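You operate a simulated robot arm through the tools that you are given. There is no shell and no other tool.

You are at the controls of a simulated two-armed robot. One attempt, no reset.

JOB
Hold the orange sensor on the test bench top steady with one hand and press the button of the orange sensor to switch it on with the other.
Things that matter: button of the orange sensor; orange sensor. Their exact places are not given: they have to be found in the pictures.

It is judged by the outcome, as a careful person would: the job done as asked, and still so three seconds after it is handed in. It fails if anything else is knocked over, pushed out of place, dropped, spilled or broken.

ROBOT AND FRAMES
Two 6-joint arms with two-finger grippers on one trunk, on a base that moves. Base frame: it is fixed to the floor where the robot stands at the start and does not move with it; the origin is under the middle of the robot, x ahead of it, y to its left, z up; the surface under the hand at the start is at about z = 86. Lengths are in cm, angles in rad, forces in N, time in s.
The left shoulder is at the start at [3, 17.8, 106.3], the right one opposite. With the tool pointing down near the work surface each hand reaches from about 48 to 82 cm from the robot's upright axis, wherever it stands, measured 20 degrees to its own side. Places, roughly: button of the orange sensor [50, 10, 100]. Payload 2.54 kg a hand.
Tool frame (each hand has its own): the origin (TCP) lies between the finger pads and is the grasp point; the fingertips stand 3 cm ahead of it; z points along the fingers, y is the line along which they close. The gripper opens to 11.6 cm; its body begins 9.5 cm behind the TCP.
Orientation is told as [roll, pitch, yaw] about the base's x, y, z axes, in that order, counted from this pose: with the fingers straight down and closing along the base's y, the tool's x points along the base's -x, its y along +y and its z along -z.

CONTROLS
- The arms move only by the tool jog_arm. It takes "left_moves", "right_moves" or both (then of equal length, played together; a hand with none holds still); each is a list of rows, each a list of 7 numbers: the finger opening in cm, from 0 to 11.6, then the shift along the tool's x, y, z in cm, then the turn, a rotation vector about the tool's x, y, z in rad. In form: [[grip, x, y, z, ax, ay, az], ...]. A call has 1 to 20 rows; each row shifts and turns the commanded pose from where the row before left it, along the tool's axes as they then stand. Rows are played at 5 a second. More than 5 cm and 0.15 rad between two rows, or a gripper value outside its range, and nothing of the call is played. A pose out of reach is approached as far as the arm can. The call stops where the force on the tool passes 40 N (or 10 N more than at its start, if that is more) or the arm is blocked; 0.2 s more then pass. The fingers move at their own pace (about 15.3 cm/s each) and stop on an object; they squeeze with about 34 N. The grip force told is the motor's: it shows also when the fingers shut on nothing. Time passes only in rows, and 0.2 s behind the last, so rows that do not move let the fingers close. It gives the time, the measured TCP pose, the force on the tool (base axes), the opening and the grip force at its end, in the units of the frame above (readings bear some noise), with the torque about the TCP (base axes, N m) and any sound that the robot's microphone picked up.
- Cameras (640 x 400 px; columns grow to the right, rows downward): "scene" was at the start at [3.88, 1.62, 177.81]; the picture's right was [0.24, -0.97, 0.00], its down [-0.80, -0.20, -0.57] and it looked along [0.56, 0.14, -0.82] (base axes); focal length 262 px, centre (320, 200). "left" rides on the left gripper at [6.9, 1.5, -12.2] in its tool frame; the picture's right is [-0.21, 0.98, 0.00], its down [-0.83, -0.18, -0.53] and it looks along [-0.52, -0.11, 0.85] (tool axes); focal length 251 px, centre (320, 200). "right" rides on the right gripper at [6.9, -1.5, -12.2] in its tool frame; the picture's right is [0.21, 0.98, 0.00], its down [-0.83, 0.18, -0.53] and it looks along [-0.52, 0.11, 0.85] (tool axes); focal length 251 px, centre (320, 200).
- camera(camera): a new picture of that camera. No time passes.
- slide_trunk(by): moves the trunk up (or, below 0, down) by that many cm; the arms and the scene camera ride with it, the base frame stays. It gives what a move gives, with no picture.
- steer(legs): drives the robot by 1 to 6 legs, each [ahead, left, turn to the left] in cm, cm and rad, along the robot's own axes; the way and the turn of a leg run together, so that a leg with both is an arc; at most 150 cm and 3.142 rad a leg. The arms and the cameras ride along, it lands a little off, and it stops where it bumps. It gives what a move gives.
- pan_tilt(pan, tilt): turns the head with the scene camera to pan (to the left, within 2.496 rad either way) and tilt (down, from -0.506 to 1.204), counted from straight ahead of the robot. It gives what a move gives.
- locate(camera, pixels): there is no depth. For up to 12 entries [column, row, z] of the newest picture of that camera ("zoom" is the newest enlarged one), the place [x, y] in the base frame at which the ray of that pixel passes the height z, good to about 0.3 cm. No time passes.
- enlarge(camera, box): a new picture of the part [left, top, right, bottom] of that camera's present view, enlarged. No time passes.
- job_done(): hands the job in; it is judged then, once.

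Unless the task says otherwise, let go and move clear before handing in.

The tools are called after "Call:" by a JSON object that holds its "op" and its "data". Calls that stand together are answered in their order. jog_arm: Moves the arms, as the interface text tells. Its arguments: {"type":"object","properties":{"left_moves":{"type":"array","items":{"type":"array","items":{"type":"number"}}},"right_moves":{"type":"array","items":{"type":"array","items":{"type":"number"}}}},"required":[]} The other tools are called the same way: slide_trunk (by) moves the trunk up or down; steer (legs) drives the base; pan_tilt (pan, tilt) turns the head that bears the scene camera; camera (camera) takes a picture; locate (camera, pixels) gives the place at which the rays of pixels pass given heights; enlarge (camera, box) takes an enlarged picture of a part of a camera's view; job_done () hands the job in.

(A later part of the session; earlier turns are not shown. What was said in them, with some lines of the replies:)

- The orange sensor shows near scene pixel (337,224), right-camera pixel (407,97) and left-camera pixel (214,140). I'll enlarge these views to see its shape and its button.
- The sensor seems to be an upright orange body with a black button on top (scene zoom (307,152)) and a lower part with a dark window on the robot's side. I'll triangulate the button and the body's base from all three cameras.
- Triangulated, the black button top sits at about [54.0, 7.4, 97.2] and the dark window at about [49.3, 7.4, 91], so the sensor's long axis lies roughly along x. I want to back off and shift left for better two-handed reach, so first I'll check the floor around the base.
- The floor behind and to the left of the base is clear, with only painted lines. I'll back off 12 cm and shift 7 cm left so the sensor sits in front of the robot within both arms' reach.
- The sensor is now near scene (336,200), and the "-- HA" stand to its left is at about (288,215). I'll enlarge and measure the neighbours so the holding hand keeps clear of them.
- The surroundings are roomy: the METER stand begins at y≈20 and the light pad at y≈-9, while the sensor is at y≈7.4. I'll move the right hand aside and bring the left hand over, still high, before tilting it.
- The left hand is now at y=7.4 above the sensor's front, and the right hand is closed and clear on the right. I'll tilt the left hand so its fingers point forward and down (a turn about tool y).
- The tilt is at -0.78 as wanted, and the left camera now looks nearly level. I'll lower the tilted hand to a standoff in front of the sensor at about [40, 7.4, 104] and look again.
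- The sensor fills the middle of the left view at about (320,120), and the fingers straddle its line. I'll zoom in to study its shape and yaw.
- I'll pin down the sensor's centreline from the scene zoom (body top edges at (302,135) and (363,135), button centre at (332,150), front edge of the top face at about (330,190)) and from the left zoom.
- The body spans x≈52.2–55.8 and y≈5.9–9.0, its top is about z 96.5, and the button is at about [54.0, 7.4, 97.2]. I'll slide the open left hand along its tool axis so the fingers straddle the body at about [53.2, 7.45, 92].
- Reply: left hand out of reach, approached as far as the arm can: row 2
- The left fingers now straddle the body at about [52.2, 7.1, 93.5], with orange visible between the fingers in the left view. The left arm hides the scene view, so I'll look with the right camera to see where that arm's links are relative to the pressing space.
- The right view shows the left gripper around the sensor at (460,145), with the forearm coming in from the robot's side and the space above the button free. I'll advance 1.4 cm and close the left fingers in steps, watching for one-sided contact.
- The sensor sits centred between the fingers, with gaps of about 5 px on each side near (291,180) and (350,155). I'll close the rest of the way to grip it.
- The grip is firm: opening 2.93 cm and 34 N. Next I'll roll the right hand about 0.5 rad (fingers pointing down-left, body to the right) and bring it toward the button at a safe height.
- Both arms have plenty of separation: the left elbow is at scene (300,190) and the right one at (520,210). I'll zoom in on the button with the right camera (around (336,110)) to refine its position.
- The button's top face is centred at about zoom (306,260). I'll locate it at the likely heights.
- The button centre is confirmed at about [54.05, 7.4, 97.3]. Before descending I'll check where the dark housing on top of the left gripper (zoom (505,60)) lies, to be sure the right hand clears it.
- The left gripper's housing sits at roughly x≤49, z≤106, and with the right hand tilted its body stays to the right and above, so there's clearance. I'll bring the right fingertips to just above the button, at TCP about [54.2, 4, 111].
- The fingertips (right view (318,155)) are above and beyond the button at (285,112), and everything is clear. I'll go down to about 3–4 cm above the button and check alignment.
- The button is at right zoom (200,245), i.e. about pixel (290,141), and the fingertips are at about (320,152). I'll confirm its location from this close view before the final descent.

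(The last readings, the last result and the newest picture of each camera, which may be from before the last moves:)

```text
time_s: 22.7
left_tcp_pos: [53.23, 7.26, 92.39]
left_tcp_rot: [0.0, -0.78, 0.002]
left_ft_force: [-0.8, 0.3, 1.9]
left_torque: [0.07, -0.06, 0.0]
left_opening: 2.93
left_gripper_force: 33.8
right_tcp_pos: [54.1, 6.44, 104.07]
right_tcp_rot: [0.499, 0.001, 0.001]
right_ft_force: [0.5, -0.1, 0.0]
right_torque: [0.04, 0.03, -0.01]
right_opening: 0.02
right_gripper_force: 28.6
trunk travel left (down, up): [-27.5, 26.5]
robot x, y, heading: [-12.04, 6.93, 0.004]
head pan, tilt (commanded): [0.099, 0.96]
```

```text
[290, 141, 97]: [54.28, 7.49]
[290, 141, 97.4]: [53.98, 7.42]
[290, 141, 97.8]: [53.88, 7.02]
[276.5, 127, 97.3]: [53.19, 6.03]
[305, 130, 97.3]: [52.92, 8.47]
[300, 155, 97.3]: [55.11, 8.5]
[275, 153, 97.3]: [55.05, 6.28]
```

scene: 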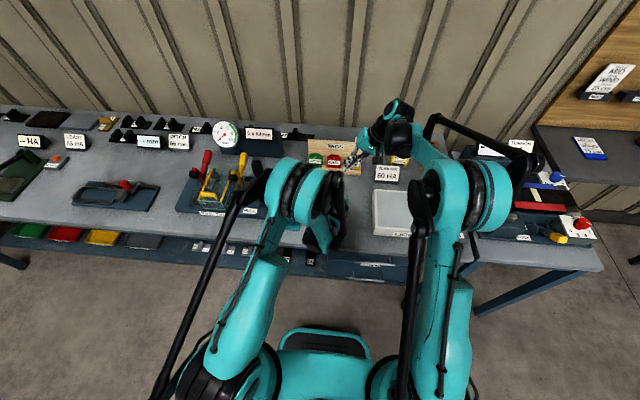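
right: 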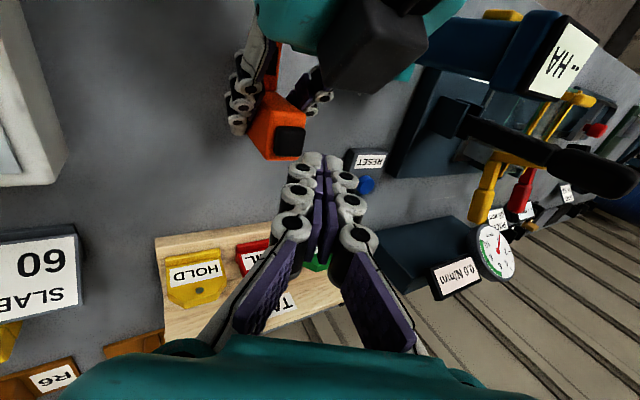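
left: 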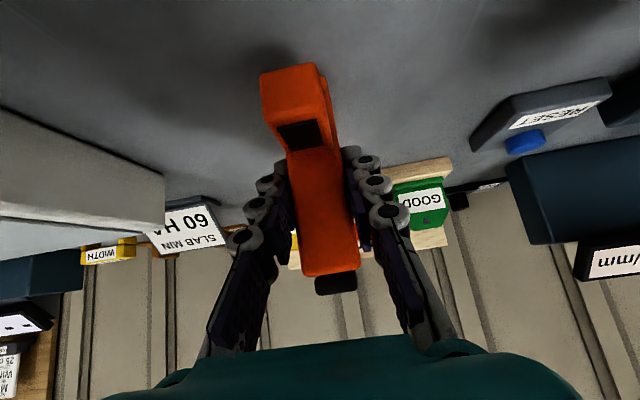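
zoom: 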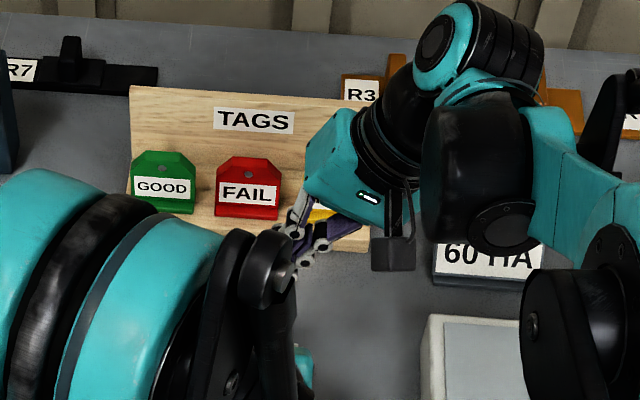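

The button centre is [54.05, 7.35] with its top at about z 97.35. I'll move to about 1 cm above it, keeping the tilt, and look once more.

Call:
{"op": "jog_arm", "data": {"right_moves": [[0, 0, -0.51, 1.37, 0, 0, 0], [0, 0, -0.51, 1.37, 0, 0, 0], [0, 0, 0, 0, 0, 0, 0]]}}

Call:
{"op": "enlarge", "data": {"camera": "right", "box": [240, 80, 400, 180]}}

Call:
{"op": "camera", "data": {"camera": "left"}}

```text
time_s: 23.5
left_tcp_pos: [53.14, 7.18, 92.67]
left_tcp_rot: [0.0, -0.78, 0.002]
left_ft_force: [-1.5, -0.1, 0.4]
left_torque: [0.08, 0.04, -0.01]
left_opening: 2.91
left_gripper_force: 33.6
right_tcp_pos: [54.18, 6.82, 101.15]
right_tcp_rot: [0.499, 0.0, 0.001]
right_ft_force: [0.0, 0.0, 0.1]
right_torque: [-0.05, -0.01, 0.0]
right_opening: 0.0
right_gripper_force: 28.8
trunk travel left (down, up): [-27.5, 26.5]
robot x, y, heading: [-12.29, 7.05, -0.002]
head pan, tilt (commanded): [0.099, 0.96]
```

```text
4.00 times, centred on (320, 130) of right
```

zoom: 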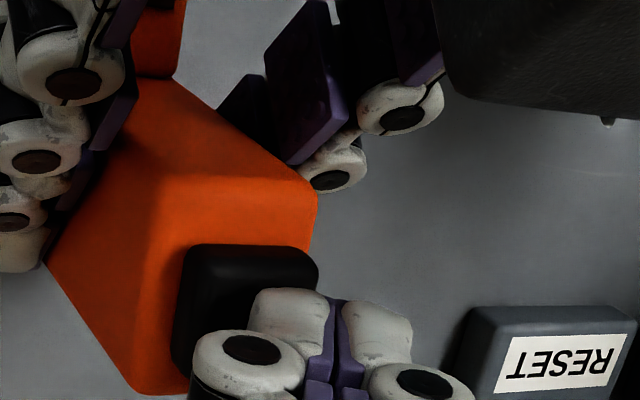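

```text
taken
```

left: 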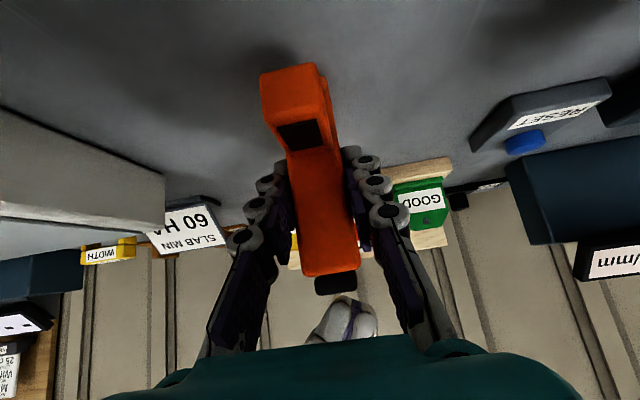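

In the left view the right fingertips, at about (342,300), hang just above the button at (336,285). I'll press straight down in small steps while watching the force.

Call:
{"op": "jog_arm", "data": {"right_moves": [[0, 0, -0.096, 0.1755, 0, 0, 0], [0, 0, -0.096, 0.1755, 0, 0, 0], [0, 0, -0.096, 0.1755, 0, 0, 0]]}}

Call:
{"op": "enlarge", "data": {"camera": "left", "box": [250, 50, 410, 350]}}

```text
time_s: 24.3
left_tcp_pos: [53.27, 7.27, 92.5]
left_tcp_rot: [0.0, -0.779, 0.001]
left_ft_force: [0.4, 0.3, -0.3]
left_torque: [0.09, -0.01, -0.06]
left_opening: 2.9
left_gripper_force: 33.8
right_tcp_pos: [54.23, 6.85, 100.57]
right_tcp_rot: [0.499, 0.0, 0.001]
right_ft_force: [0.0, 0.2, 1.4]
right_torque: [-0.04, 0.0, 0.0]
right_opening: 0.03
right_gripper_force: 28.8
trunk travel left (down, up): [-27.5, 26.5]
robot x, y, heading: [-12.15, 6.64, 0.003]
head pan, tilt (commanded): [0.099, 0.96]
heard: click
```

```text
1.33 times, centred on (330, 200) of left
```

zoom: 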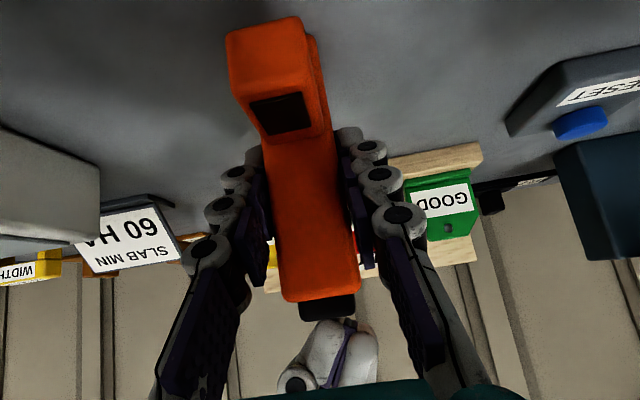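

A click was heard at a light contact of about 1.4 N, and the button at left zoom (330,306) looks lower. I'll zoom in on the indicator window to see whether the sensor is on.

Call:
{"op": "enlarge", "data": {"camera": "left", "box": [250, 60, 370, 135]}}

Call:
{"op": "enlarge", "data": {"camera": "left", "box": [290, 240, 390, 340]}}

Call:
{"op": "enlarge", "data": {"camera": "right", "box": [240, 60, 400, 180]}}

```text
5.33 times, centred on (310, 98) of left
```

zoom: 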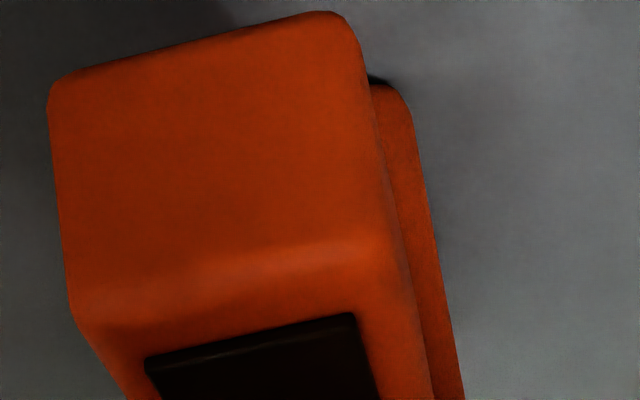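

```text
4.00 times, centred on (340, 290) of left
```

zoom: 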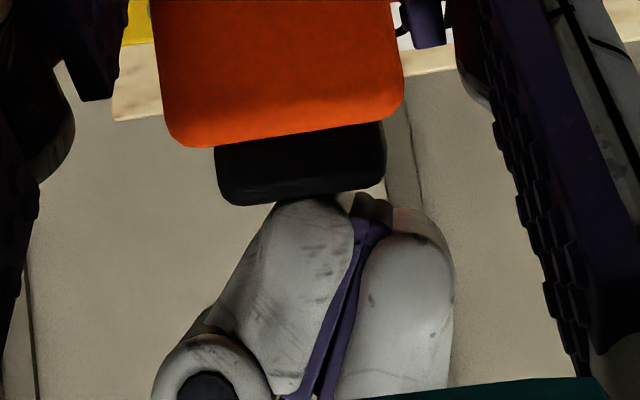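

```text
3.33 times, centred on (320, 120) of right
```

zoom: 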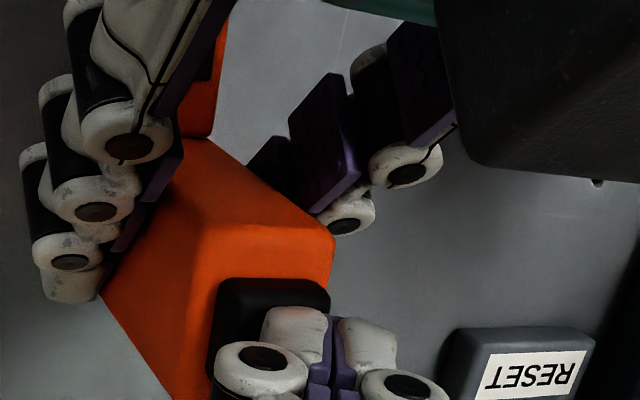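

The fingertip is touching the button, which still stands proud at left zoom (300,165), and the window is dark. I'll continue the same press a little deeper to be sure of full travel.

Call:
{"op": "jog_arm", "data": {"right_moves": [[0, 0, -0.048, 0.088, 0, 0, 0], [0, 0, -0.048, 0.088, 0, 0, 0]]}}

Call:
{"op": "enlarge", "data": {"camera": "left", "box": [250, 60, 410, 160]}}

Call:
{"op": "enlarge", "data": {"camera": "left", "box": [290, 240, 390, 340]}}

```text
time_s: 24.9
left_tcp_pos: [53.17, 7.25, 92.58]
left_tcp_rot: [0.0, -0.78, 0.002]
left_ft_force: [0.9, 0.5, 0.2]
left_torque: [0.08, -0.02, 0.0]
left_opening: 2.92
left_gripper_force: 34.0
right_tcp_pos: [54.07, 6.86, 100.27]
right_tcp_rot: [0.5, 0.0, 0.002]
right_ft_force: [-0.1, -0.4, 1.3]
right_torque: [0.01, 0.04, -0.01]
right_opening: 0.0
right_gripper_force: 29.0
trunk travel left (down, up): [-27.5, 26.5]
robot x, y, heading: [-11.95, 7.11, -0.002]
head pan, tilt (commanded): [0.099, 0.96]
```

```text
4.00 times, centred on (330, 110) of left
```

zoom: 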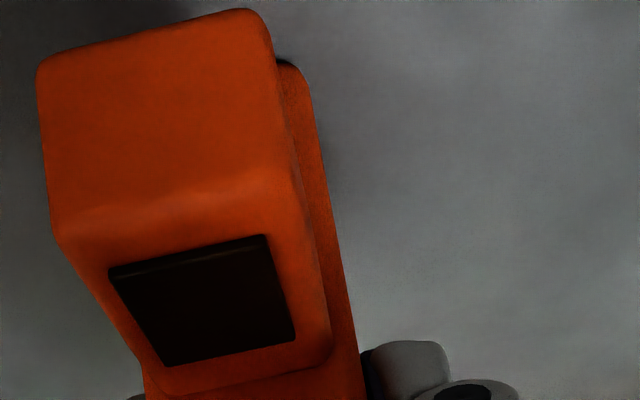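

```text
4.00 times, centred on (340, 290) of left
```

zoom: 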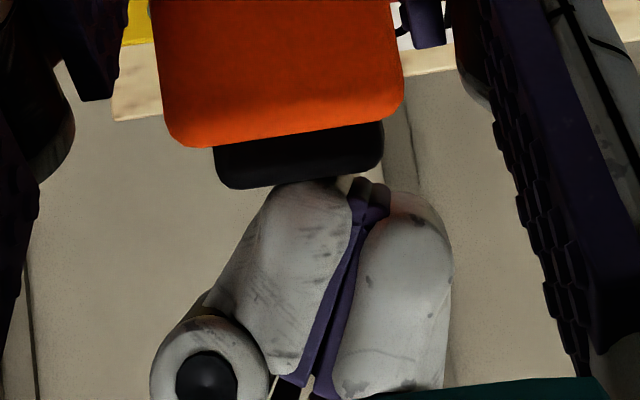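

The button is moving down (its height in the zoom fell from about 60 to 45 px) at only about 1.3 N, so there's travel left. I'll continue the same press toward the bottom in small steps.

Call:
{"op": "jog_arm", "data": {"right_moves": [[0, 0, -0.048, 0.088, 0, 0, 0], [0, 0, -0.048, 0.088, 0, 0, 0]]}}

Call:
{"op": "enlarge", "data": {"camera": "left", "box": [250, 60, 410, 160]}}

Call:
{"op": "enlarge", "data": {"camera": "left", "box": [290, 240, 390, 340]}}

```text
time_s: 25.5
left_tcp_pos: [53.23, 7.27, 92.46]
left_tcp_rot: [-0.001, -0.781, 0.001]
left_ft_force: [0.5, 0.0, -1.0]
left_torque: [0.07, -0.06, -0.02]
left_opening: 2.93
left_gripper_force: 33.7
right_tcp_pos: [54.19, 6.81, 100.11]
right_tcp_rot: [0.502, -0.001, 0.002]
right_ft_force: [0.9, 0.7, 3.3]
right_torque: [0.02, -0.02, 0.02]
right_opening: 0.0
right_gripper_force: 28.8
trunk travel left (down, up): [-27.5, 26.5]
robot x, y, heading: [-11.91, 6.56, 0.002]
head pan, tilt (commanded): [0.099, 0.96]
```

```text
4.00 times, centred on (330, 110) of left
```

zoom: 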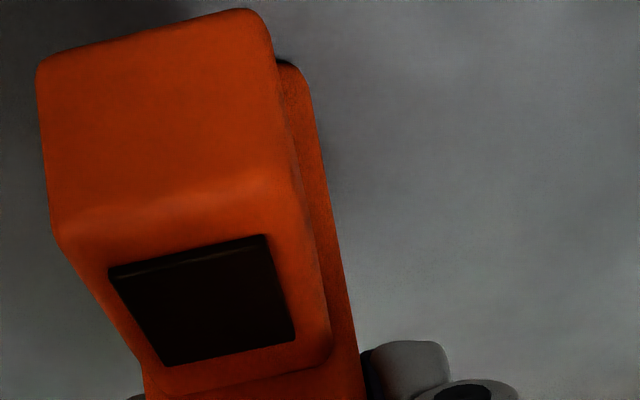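

```text
4.00 times, centred on (340, 290) of left
```

zoom: 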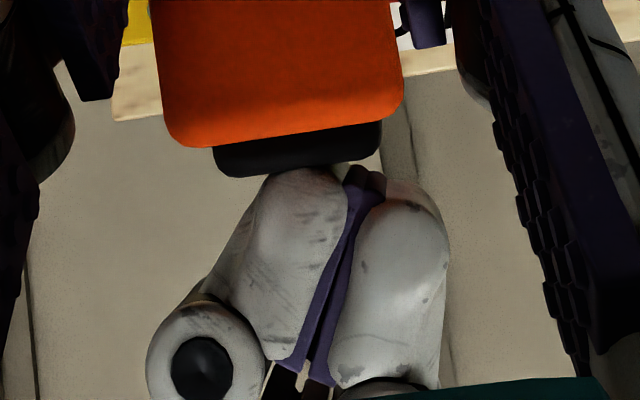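

The button goes lower as the force rises (3.3 N), and the window is still dark. I'll keep pressing down until it bottoms out.

Call:
{"op": "jog_arm", "data": {"right_moves": [[0, 0, -0.048, 0.088, 0, 0, 0], [0, 0, -0.048, 0.088, 0, 0, 0]]}}

Call:
{"op": "enlarge", "data": {"camera": "left", "box": [250, 60, 410, 160]}}

Call:
{"op": "enlarge", "data": {"camera": "left", "box": [290, 240, 390, 340]}}

```text
time_s: 26.1
left_tcp_pos: [53.19, 7.19, 92.59]
left_tcp_rot: [-0.001, -0.78, 0.002]
left_ft_force: [1.1, -1.0, -1.1]
left_torque: [0.06, 0.0, -0.02]
left_opening: 2.92
left_gripper_force: 34.4
right_tcp_pos: [54.18, 6.59, 100.03]
right_tcp_rot: [0.501, 0.002, 0.001]
right_ft_force: [-0.3, -0.1, 6.7]
right_torque: [0.03, -0.02, -0.01]
right_opening: 0.01
right_gripper_force: 28.2
trunk travel left (down, up): [-27.5, 26.5]
robot x, y, heading: [-11.98, 6.62, 0.0]
head pan, tilt (commanded): [0.099, 0.96]
```

```text
4.00 times, centred on (330, 110) of left
```

zoom: 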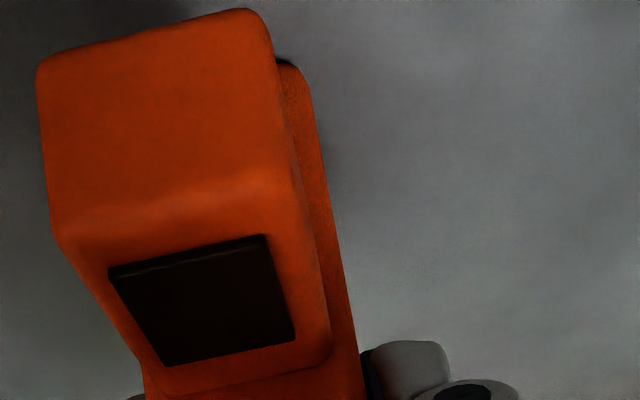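

```text
4.00 times, centred on (340, 290) of left
```

zoom: 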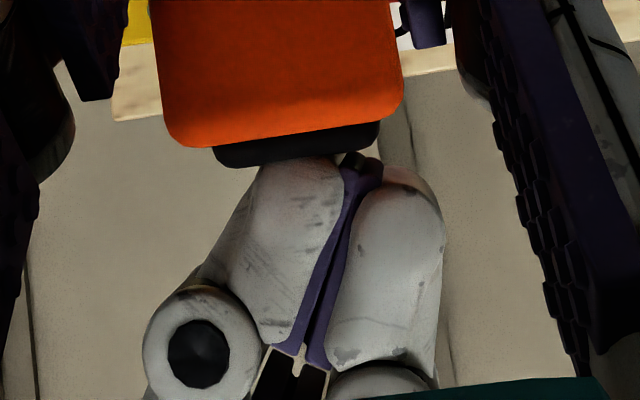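

The force is 6.7 N and the button is still sinking slightly. I'll keep pressing in small steps.

Call:
{"op": "jog_arm", "data": {"right_moves": [[0, 0, -0.048, 0.088, 0, 0, 0], [0, 0, -0.048, 0.088, 0, 0, 0], [0, 0, 0, 0, 0, 0, 0]]}}

Call:
{"op": "enlarge", "data": {"camera": "left", "box": [250, 60, 410, 160]}}

Call:
{"op": "enlarge", "data": {"camera": "left", "box": [290, 240, 390, 340]}}

```text
time_s: 26.9
left_tcp_pos: [53.08, 7.2, 92.42]
left_tcp_rot: [0.0, -0.783, 0.002]
left_ft_force: [1.7, -0.6, -3.8]
left_torque: [0.06, 0.01, -0.07]
left_opening: 2.93
left_gripper_force: 33.7
right_tcp_pos: [54.01, 6.65, 99.68]
right_tcp_rot: [0.501, 0.0, 0.003]
right_ft_force: [-0.3, 0.6, 10.6]
right_torque: [0.04, 0.01, 0.0]
right_opening: 0.0
right_gripper_force: 28.5
trunk travel left (down, up): [-27.5, 26.5]
robot x, y, heading: [-11.76, 6.78, 0.0]
head pan, tilt (commanded): [0.099, 0.96]
```

```text
4.00 times, centred on (330, 110) of left
```

zoom: 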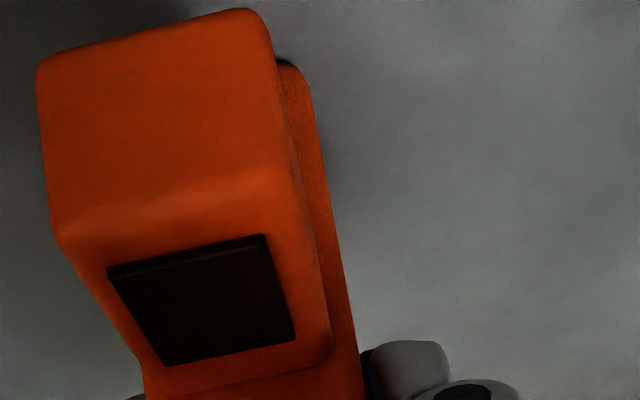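

```text
4.00 times, centred on (340, 290) of left
```

zoom: 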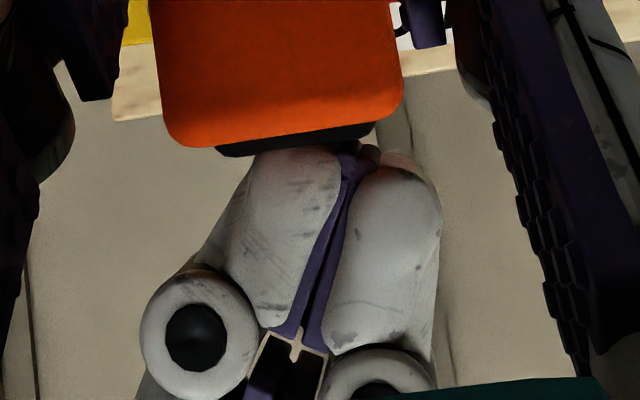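

The force is 10.6 N and the button is nearly flush with the body. I'll give a last small push to reach the end of travel.

Call:
{"op": "jog_arm", "data": {"right_moves": [[0, 0, -0.048, 0.088, 0, 0, 0], [0, 0, -0.048, 0.088, 0, 0, 0], [0, 0, 0, 0, 0, 0, 0]]}}

Call:
{"op": "enlarge", "data": {"camera": "left", "box": [250, 60, 410, 160]}}

Call:
{"op": "enlarge", "data": {"camera": "left", "box": [290, 240, 390, 340]}}

```text
time_s: 27.8
left_tcp_pos: [53.14, 7.22, 92.53]
left_tcp_rot: [0.002, -0.781, 0.003]
left_ft_force: [1.6, -1.1, 0.0]
left_torque: [0.07, 0.03, -0.04]
left_opening: 2.91
left_gripper_force: 34.5
right_tcp_pos: [54.14, 6.73, 99.72]
right_tcp_rot: [0.503, 0.0, 0.0]
right_ft_force: [1.4, 0.1, 12.8]
right_torque: [0.05, 0.02, -0.01]
right_opening: 0.0
right_gripper_force: 28.6
trunk travel left (down, up): [-27.5, 26.5]
robot x, y, heading: [-12.27, 6.97, -0.002]
head pan, tilt (commanded): [0.099, 0.96]
stopped in row 3 (right hand): the force on the tool passed its limit at 41 N (the readings are from after the stop); the commanded pose is now the measured one
```

```text
4.00 times, centred on (330, 110) of left
```

zoom: 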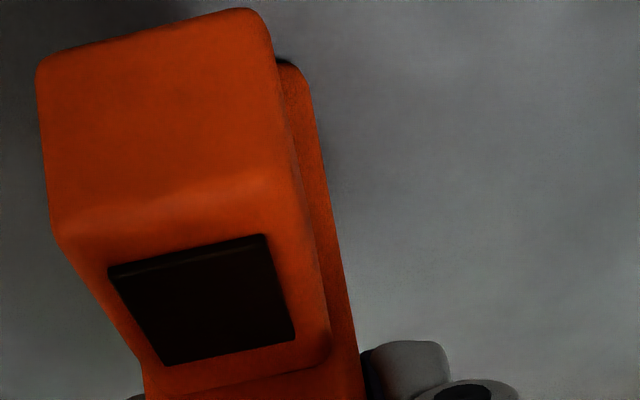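

```text
4.00 times, centred on (340, 290) of left
```

zoom: 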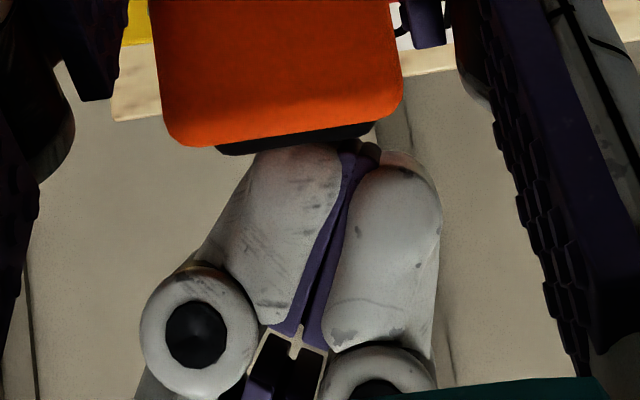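

The button bottomed out (the force spiked to about 41 N and stopped the move). I'll now lift the right hand straight up, listening for sounds, and look at the sensor.

Call:
{"op": "jog_arm", "data": {"right_moves": [[0, 0, 0.096, -0.1755, 0, 0, 0], [0, 0, 0.096, -0.1755, 0, 0, 0], [0, 0, 0.096, -0.1755, 0, 0, 0], [0, 0, 0.24, -0.44, 0, 0, 0], [0, 0, 0.24, -0.44, 0, 0, 0]]}}

Call:
{"op": "enlarge", "data": {"camera": "left", "box": [250, 60, 410, 160]}}

Call:
{"op": "enlarge", "data": {"camera": "left", "box": [290, 240, 390, 340]}}

Call:
{"op": "camera", "data": {"camera": "right"}}

```text
time_s: 29.0
left_tcp_pos: [53.08, 7.22, 92.43]
left_tcp_rot: [0.0, -0.78, 0.003]
left_ft_force: [-0.9, -1.2, 7.8]
left_torque: [0.08, -0.01, -0.03]
left_opening: 2.92
left_gripper_force: 34.0
right_tcp_pos: [54.13, 6.74, 101.25]
right_tcp_rot: [0.501, -0.001, 0.0]
right_ft_force: [-1.7, 0.8, -0.2]
right_torque: [0.0, -0.02, 0.0]
right_opening: 0.0
right_gripper_force: 28.7
trunk travel left (down, up): [-27.5, 26.5]
robot x, y, heading: [-11.96, 7.02, -0.0]
head pan, tilt (commanded): [0.099, 0.96]
```

```text
4.00 times, centred on (330, 110) of left
```

zoom: 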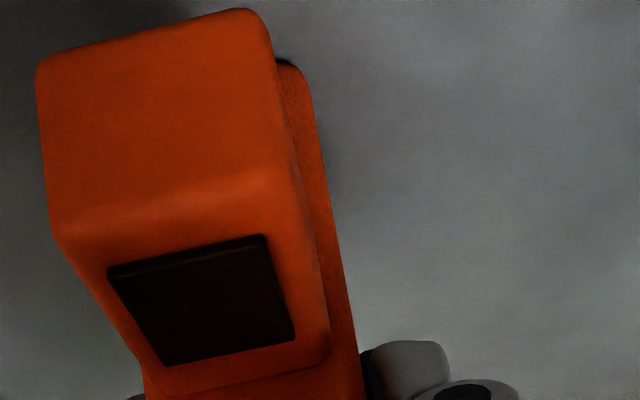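

```text
4.00 times, centred on (340, 290) of left
```

zoom: 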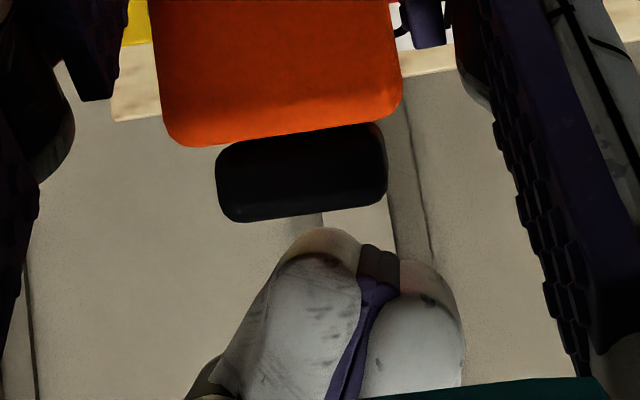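

```text
taken
```

right: 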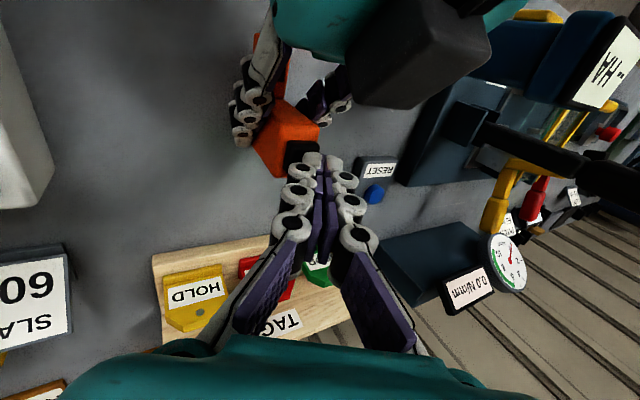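

The button sprang back to full height (left zoom (300,170)), and the one click came as the button went down. The window still looks dark, so I'll lift the right hand clear and compare the sensor with the earlier pictures.

Call:
{"op": "jog_arm", "data": {"right_moves": [[0, 0, 0, -4.0, 0, 0, 0], [0, 0, 0, -4.0, 0, 0, 0], [0, 0, -1.0, -4.0, 0, 0, 0], [0, 0, -2.0, -4.0, 0, 0, 0], [0, 0, 0, 0, 0, 0, 0]]}}

Call:
{"op": "camera", "data": {"camera": "right"}}

Call:
{"op": "enlarge", "data": {"camera": "right", "box": [270, 40, 400, 140]}}

Call:
{"op": "camera", "data": {"camera": "left"}}

Call:
{"op": "camera", "data": {"camera": "scene"}}

```text
time_s: 30.2
left_tcp_pos: [53.24, 7.19, 92.55]
left_tcp_rot: [0.0, -0.779, 0.004]
left_ft_force: [-1.1, -1.7, 8.5]
left_torque: [0.05, -0.08, -0.06]
left_opening: 2.95
left_gripper_force: 34.4
right_tcp_pos: [54.09, -3.54, 114.03]
right_tcp_rot: [0.5, 0.0, 0.002]
right_ft_force: [0.3, 0.4, 0.8]
right_torque: [-0.03, 0.02, 0.0]
right_opening: 0.0
right_gripper_force: 28.6
trunk travel left (down, up): [-27.5, 26.5]
robot x, y, heading: [-11.74, 6.95, -0.003]
head pan, tilt (commanded): [0.099, 0.96]
```

```text
taken
```

right: 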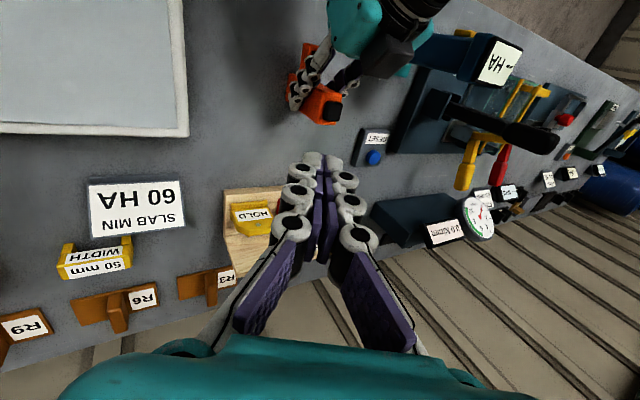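

```text
4.00 times, centred on (335, 90) of right
```

zoom: 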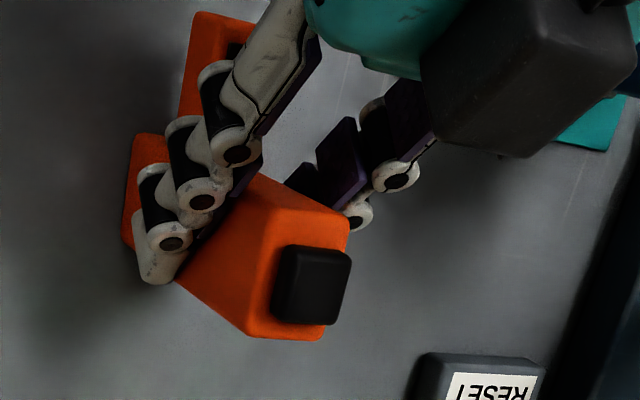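

```text
taken
```

left: 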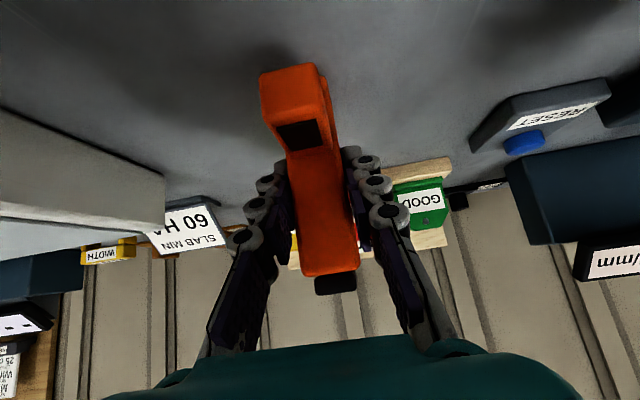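

```text
taken
```

scene: 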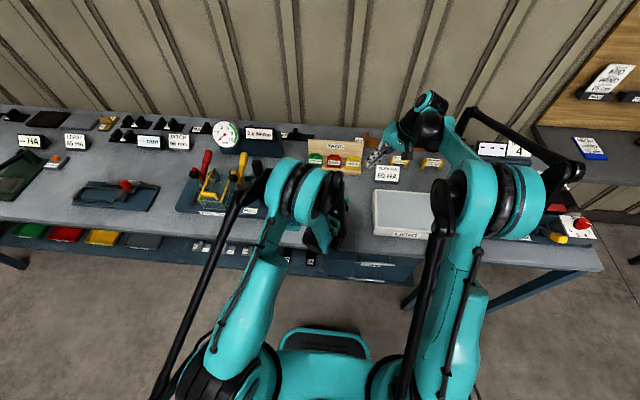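

The button and body look undisturbed, but I need to know whether the window (left view (300,133)) is an indicator. I'll zoom closer on it and check the other displays for changes.

Call:
{"op": "enlarge", "data": {"camera": "left", "box": [265, 105, 335, 155]}}

Call:
{"op": "enlarge", "data": {"camera": "right", "box": [280, 35, 350, 85]}}

Call:
{"op": "enlarge", "data": {"camera": "scene", "box": [180, 110, 420, 260]}}

```text
8.00 times, centred on (300, 130) of left
```

zoom: 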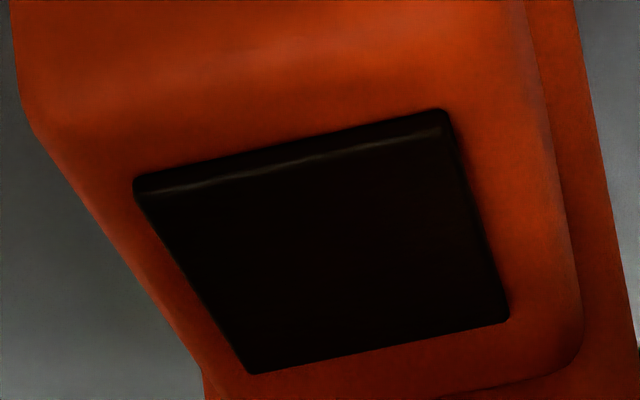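

```text
8.00 times, centred on (315, 60) of right
```

zoom: 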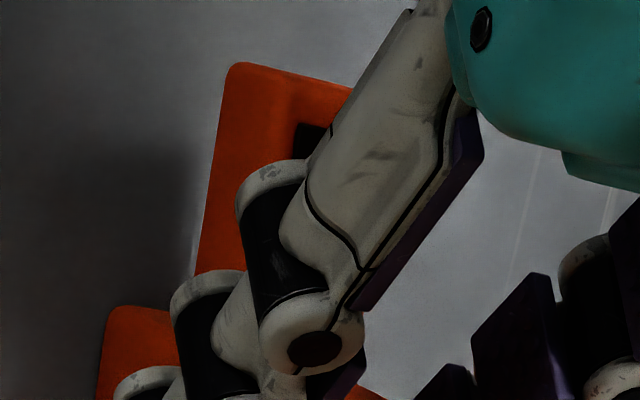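

```text
2.67 times, centred on (300, 185) of scene
```

zoom: 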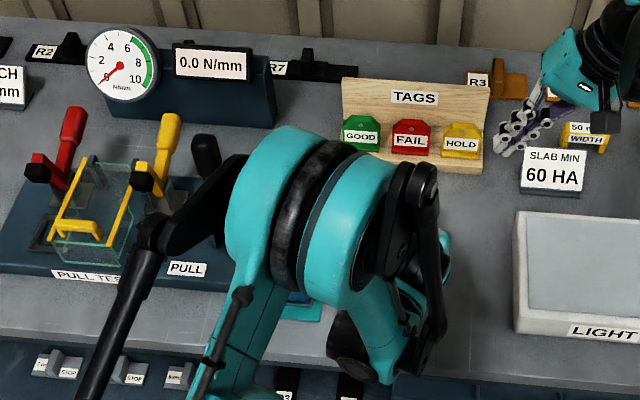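

The window is a dark glossy tile showing no light so far, though I heard exactly one click as the button went down. I'll open the left hand, back off along its axis, and compare the sensor under the same conditions as before the press.

Call:
{"op": "jog_arm", "data": {"left_moves": [[3.6, 0, 0, 0, 0, 0, 0], [4.5, 0, 0, 0, 0, 0, 0], [6, 0, 0, 0, 0, 0, 0], [8, 0, 0, 0, 0, 0, 0], [8, 0, 0, -3.5, 0, 0, 0], [8, 0, 0, -3.5, 0, 0, 0], [8, 0.2, 0, -3.5, 0, 0, 0], [8, 0.2, 0, -3.5, 0, 0, 0], [8, 0.4, 0, -3.5, 0, 0, 0], [8, 0, 0, 0, 0, 0, 0]]}}

Call:
{"op": "enlarge", "data": {"camera": "left", "box": [260, 50, 390, 190]}}

Call:
{"op": "camera", "data": {"camera": "left"}}

Call:
{"op": "enlarge", "data": {"camera": "scene", "box": [300, 160, 390, 220]}}

Call:
{"op": "enlarge", "data": {"camera": "right", "box": [270, 30, 400, 140]}}

```text
time_s: 32.4
left_tcp_pos: [40.47, 7.02, 104.39]
left_tcp_rot: [-0.001, -0.779, 0.0]
left_ft_force: [-0.2, 0.5, 0.3]
left_torque: [0.05, 0.01, 0.01]
left_opening: 7.99
left_gripper_force: 0.0
right_tcp_pos: [54.18, -3.63, 113.85]
right_tcp_rot: [0.502, 0.0, -0.002]
right_ft_force: [0.6, -0.3, 0.0]
right_torque: [-0.02, 0.06, -0.01]
right_opening: 0.0
right_gripper_force: 28.6
trunk travel left (down, up): [-27.5, 26.5]
robot x, y, heading: [-11.7, 6.79, 0.003]
head pan, tilt (commanded): [0.099, 0.96]
```

```text
2.86 times, centred on (325, 120) of left
```

zoom: 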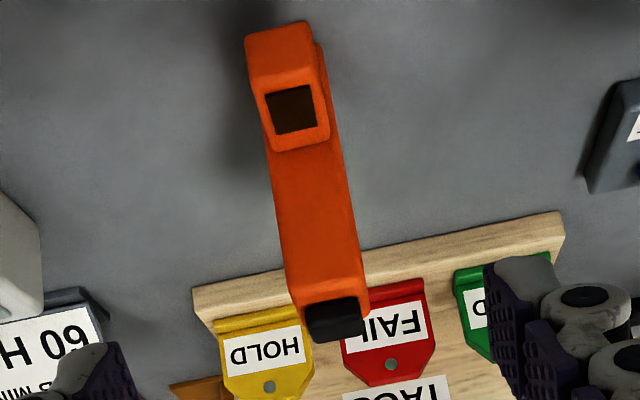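

```text
taken
```

left: 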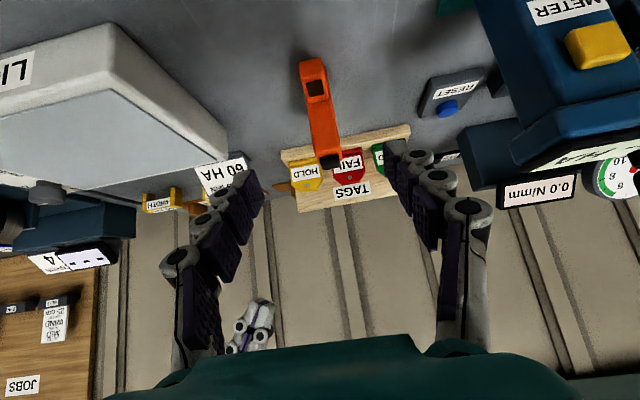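

```text
6.67 times, centred on (345, 190) of scene
```

zoom: 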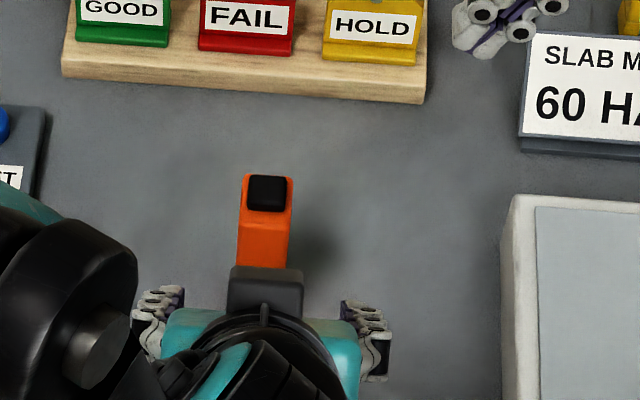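

```text
3.64 times, centred on (335, 85) of right
```

zoom: 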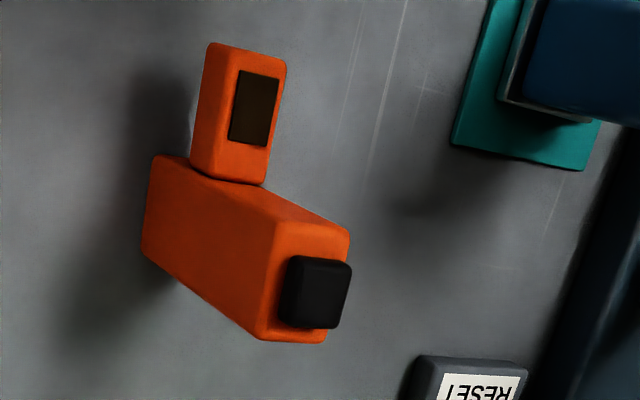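

The sensor stands where it was, its button is back up and its window is still dark brown, as before. I'll check whether any linked display (e.g. TENSION at scene (500,150)) changed, since one might show the sensor's state.

Call:
{"op": "enlarge", "data": {"camera": "scene", "box": [440, 110, 640, 250]}}

Call:
{"op": "enlarge", "data": {"camera": "left", "box": [0, 180, 200, 380]}}

Call:
{"op": "enlarge", "data": {"camera": "scene", "box": [0, 90, 280, 265]}}

```text
2.86 times, centred on (540, 180) of scene
```

zoom: 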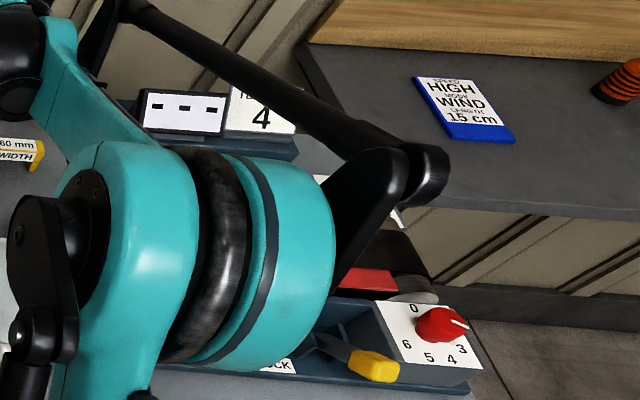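

```text
2.00 times, centred on (100, 280) of left
```

zoom: 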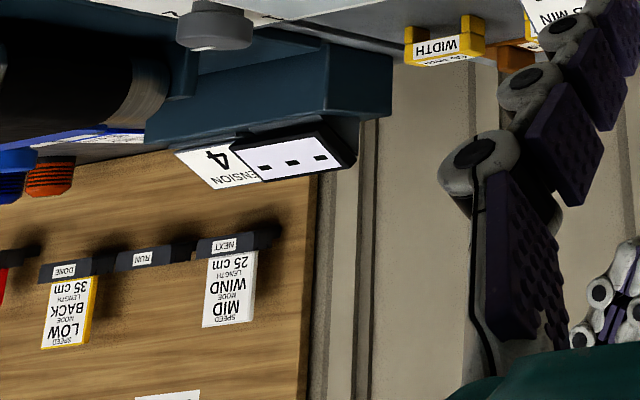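

```text
2.29 times, centred on (140, 178) of scene
```

zoom: 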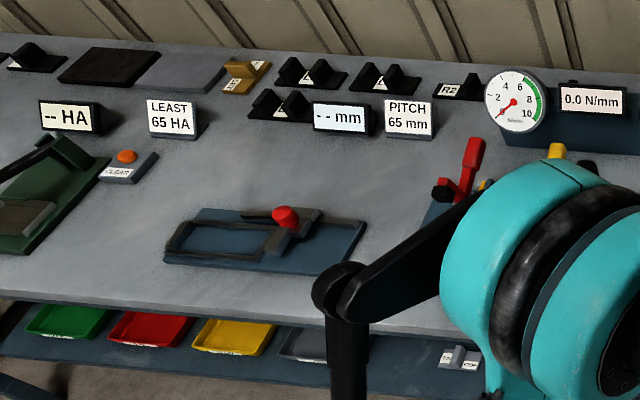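

No display is linked to the sensor, so the single click as the button went down is the best evidence so far. I'll withdraw both hands upward and look at the sensor unobstructed, including its left side, against the first pictures.

Call:
{"op": "jog_arm", "data": {"left_moves": [[8, 0, 0, 0, 0, 0, 0], [8, 0, 0, 0, 0, 0, 0], [8, -3.6, 0, -2.75, 0, 0, 0], [8, -3.6, 0, -2.75, 0, 0, 0], [8, -3.6, 0, -2.75, 0, 0, 0], [8, -3.6, 0, -2.75, 0, 0, 0], [8, 0, 4, 0, 0, 0.13, 0], [8, 0, 4, 0, 0, 0.13, 0], [8, 0, 4, 0, 0, 0.13, 0], [8, 0, 4, 0, 0, 0.13, 0], [8, 0, 4, 0, 0, 0.13, 0], [8, 0, 4, 0, 0, 0.13, 0], [8, 0, 0, 0, 0, 0, 0]], "right_moves": [[0, 0, 0, -4, 0, 0, 0], [0, 0, 0, -4, 0, 0, 0], [0, 0, 0, -4, 0, 0, 0], [0, 0, 0, -4, 0, 0, 0], [0, 0, 0, 0, 0, 0, 0], [0, 0, 0, 0, 0, 0, 0], [0, 0, 0, 0, 0, 0, 0], [0, 0, 0, 0, 0, 0, 0], [0, 0, 0, 0, 0, 0, 0], [0, 0, 0, 0, 0, 0, 0], [0, 0, 0, 0, 0, 0, 0], [0, 0, 0, 0, 0, 0, 0], [0, 0, 0, 0, 0, 0, 0]]}}

Call:
{"op": "camera", "data": {"camera": "left"}}

Call:
{"op": "camera", "data": {"camera": "right"}}

Call:
{"op": "camera", "data": {"camera": "scene"}}

Call:
{"op": "enlarge", "data": {"camera": "scene", "box": [300, 170, 380, 220]}}

```text
time_s: 35.2
left_tcp_pos: [42.71, 31.08, 122.44]
left_tcp_rot: [0.0, 0.002, 0.003]
left_ft_force: [-0.2, 0.2, -0.6]
left_torque: [0.03, -0.03, -0.03]
left_opening: 8.0
left_gripper_force: 0.0
right_tcp_pos: [54.15, -11.4, 127.82]
right_tcp_rot: [0.504, 0.0, 0.0]
right_ft_force: [-0.9, -0.5, 0.4]
right_torque: [0.03, -0.01, -0.01]
right_opening: 0.0
right_gripper_force: 28.4
trunk travel left (down, up): [-27.5, 26.5]
robot x, y, heading: [-11.78, 7.03, 0.002]
head pan, tilt (commanded): [0.099, 0.96]
```

```text
taken
```

left: 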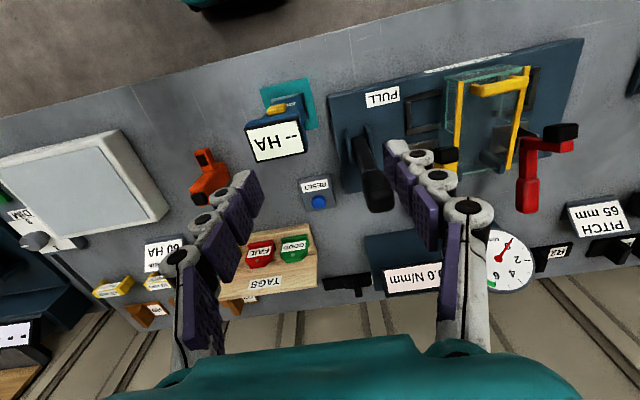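

```text
taken
```

right: 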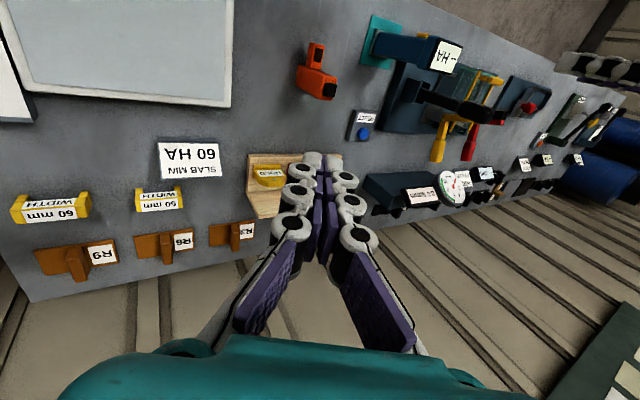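

```text
taken
```

scene: 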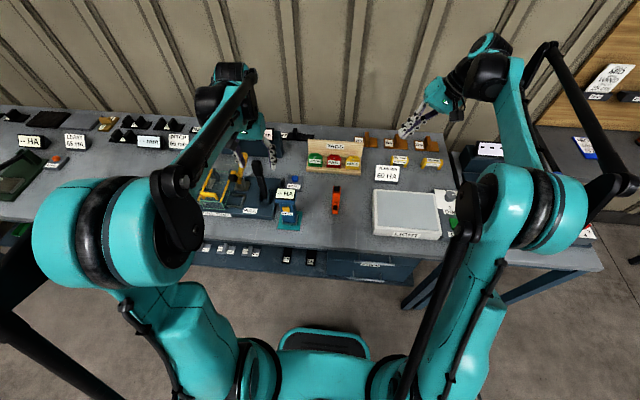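

```text
8.00 times, centred on (340, 195) of scene
```

zoom: 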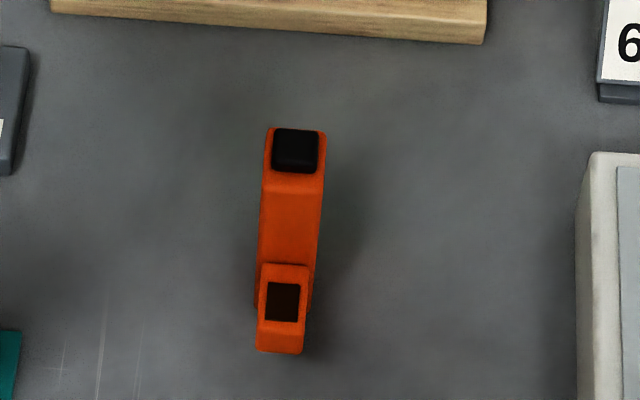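

The sensor hasn't moved and every neighbour is in place. I'll zoom in on its left side and front from the left and right cameras for any lit indicator.

Call:
{"op": "enlarge", "data": {"camera": "left", "box": [170, 135, 260, 215]}}

Call:
{"op": "enlarge", "data": {"camera": "right", "box": [280, 30, 360, 110]}}

```text
5.00 times, centred on (215, 175) of left
```

zoom: 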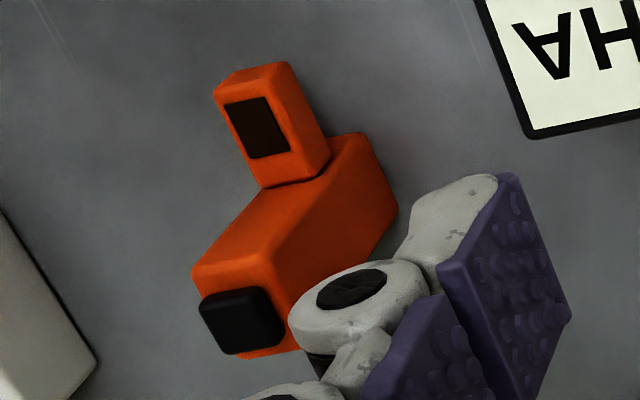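

```text
5.00 times, centred on (320, 70) of right
```

zoom: 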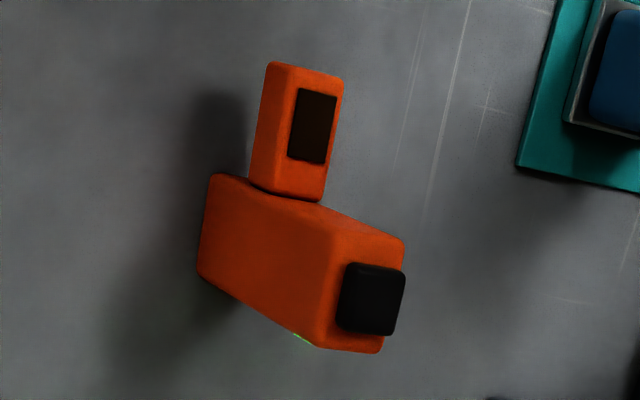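

There's a green glint at the far lower edge of the body in the right zoom at (300,338), which wasn't in the first pictures. It may be an indicator lamp on the far face, so I'll zoom in on it.

Call:
{"op": "enlarge", "data": {"camera": "right", "box": [300, 80, 340, 105]}}

Call:
{"op": "enlarge", "data": {"camera": "left", "box": [190, 185, 240, 217]}}

```text
16.00 times, centred on (320, 92) of right
```

zoom: 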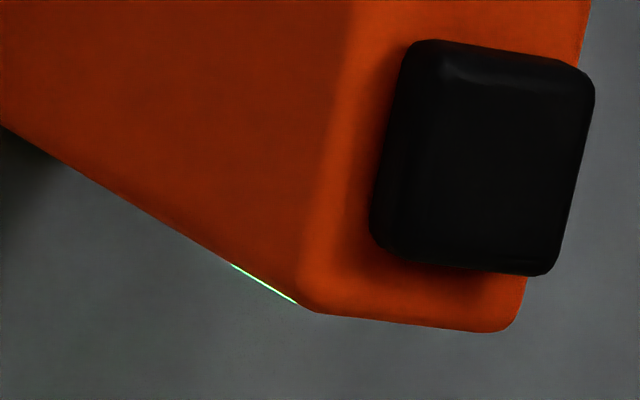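

```text
12.50 times, centred on (215, 201) of left
```

zoom: 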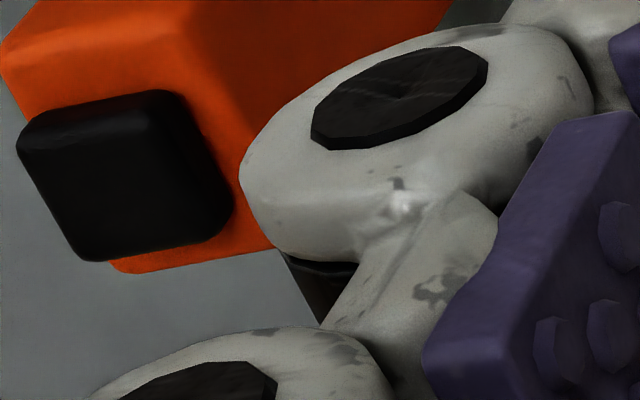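

A thin bright green line shows along the far face's edge at zoom (265,285), which looks like a lit indicator seen edge-on. I'll move the raised right hand forward a little so its camera can see that far face.

Call:
{"op": "jog_arm", "data": {"right_moves": [[0, -4, 0, 0, 0, 0, 0], [0, -4, 0, 0, 0, 0, 0], [0, -3, 0, 0, 0, 0, 0], [0, 0, 0, 0, 0, 0, 0]]}}

Call:
{"op": "camera", "data": {"camera": "right"}}

```text
time_s: 36.2
left_tcp_pos: [42.84, 31.18, 122.34]
left_tcp_rot: [0.001, 0.001, 0.003]
left_ft_force: [-0.4, 0.4, -1.1]
left_torque: [0.01, 0.03, 0.02]
left_opening: 8.01
left_gripper_force: 0.0
right_tcp_pos: [62.82, -11.22, 127.49]
right_tcp_rot: [0.499, 0.0, 0.002]
right_ft_force: [0.5, 0.0, 0.3]
right_torque: [0.03, 0.03, -0.03]
right_opening: 0.02
right_gripper_force: 28.2
right hand out of reach, approached as far as the arm can: row 3
trunk travel left (down, up): [-27.5, 26.5]
robot x, y, heading: [-12.03, 7.1, -0.004]
head pan, tilt (commanded): [0.099, 0.96]
```

```text
taken
```

right: 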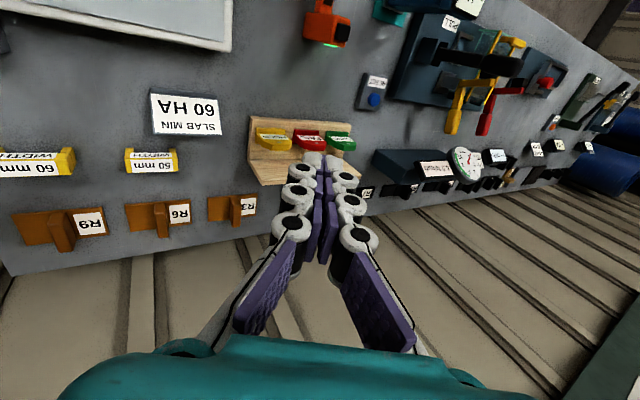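

The right view now shows a bright green strip on the sensor's far face at about (330,45). I'll zoom in to confirm the lamp is lit.

Call:
{"op": "enlarge", "data": {"camera": "right", "box": [290, 0, 370, 60]}}

```text
6.67 times, centred on (330, 30) of right
```

zoom: 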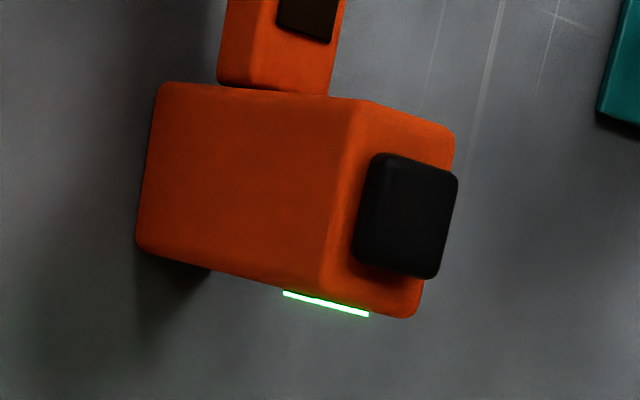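

The zoom shows a bright green lit indicator on the sensor's far face at (325,303), so the sensor is on. It stands in its original place, nothing else has moved, and both hands are open or clear, so I'm handing the job in.

Call:
{"op": "job_done", "data": {}}

```text
The job is handed in.
```

The orange sensor is switched on. I held its body with the left hand and pressed the black button on top with the right.

- **Press:** One click was heard as the button started down, and no others after that. I kept pressing until it bottomed out; the force briefly reached about 41 N there and stopped the move.
- **Confirmation:** After I let go, the right camera showed a green indicator lit on the sensor's far face, the side away from the robot. The small window on the robot's side stayed dark the whole time.
- **Surroundings:** In the last pictures the sensor was where it started, its button was back up, and nothing around it looked moved.
- **Hands:** Both hands were well clear when I handed the job in.
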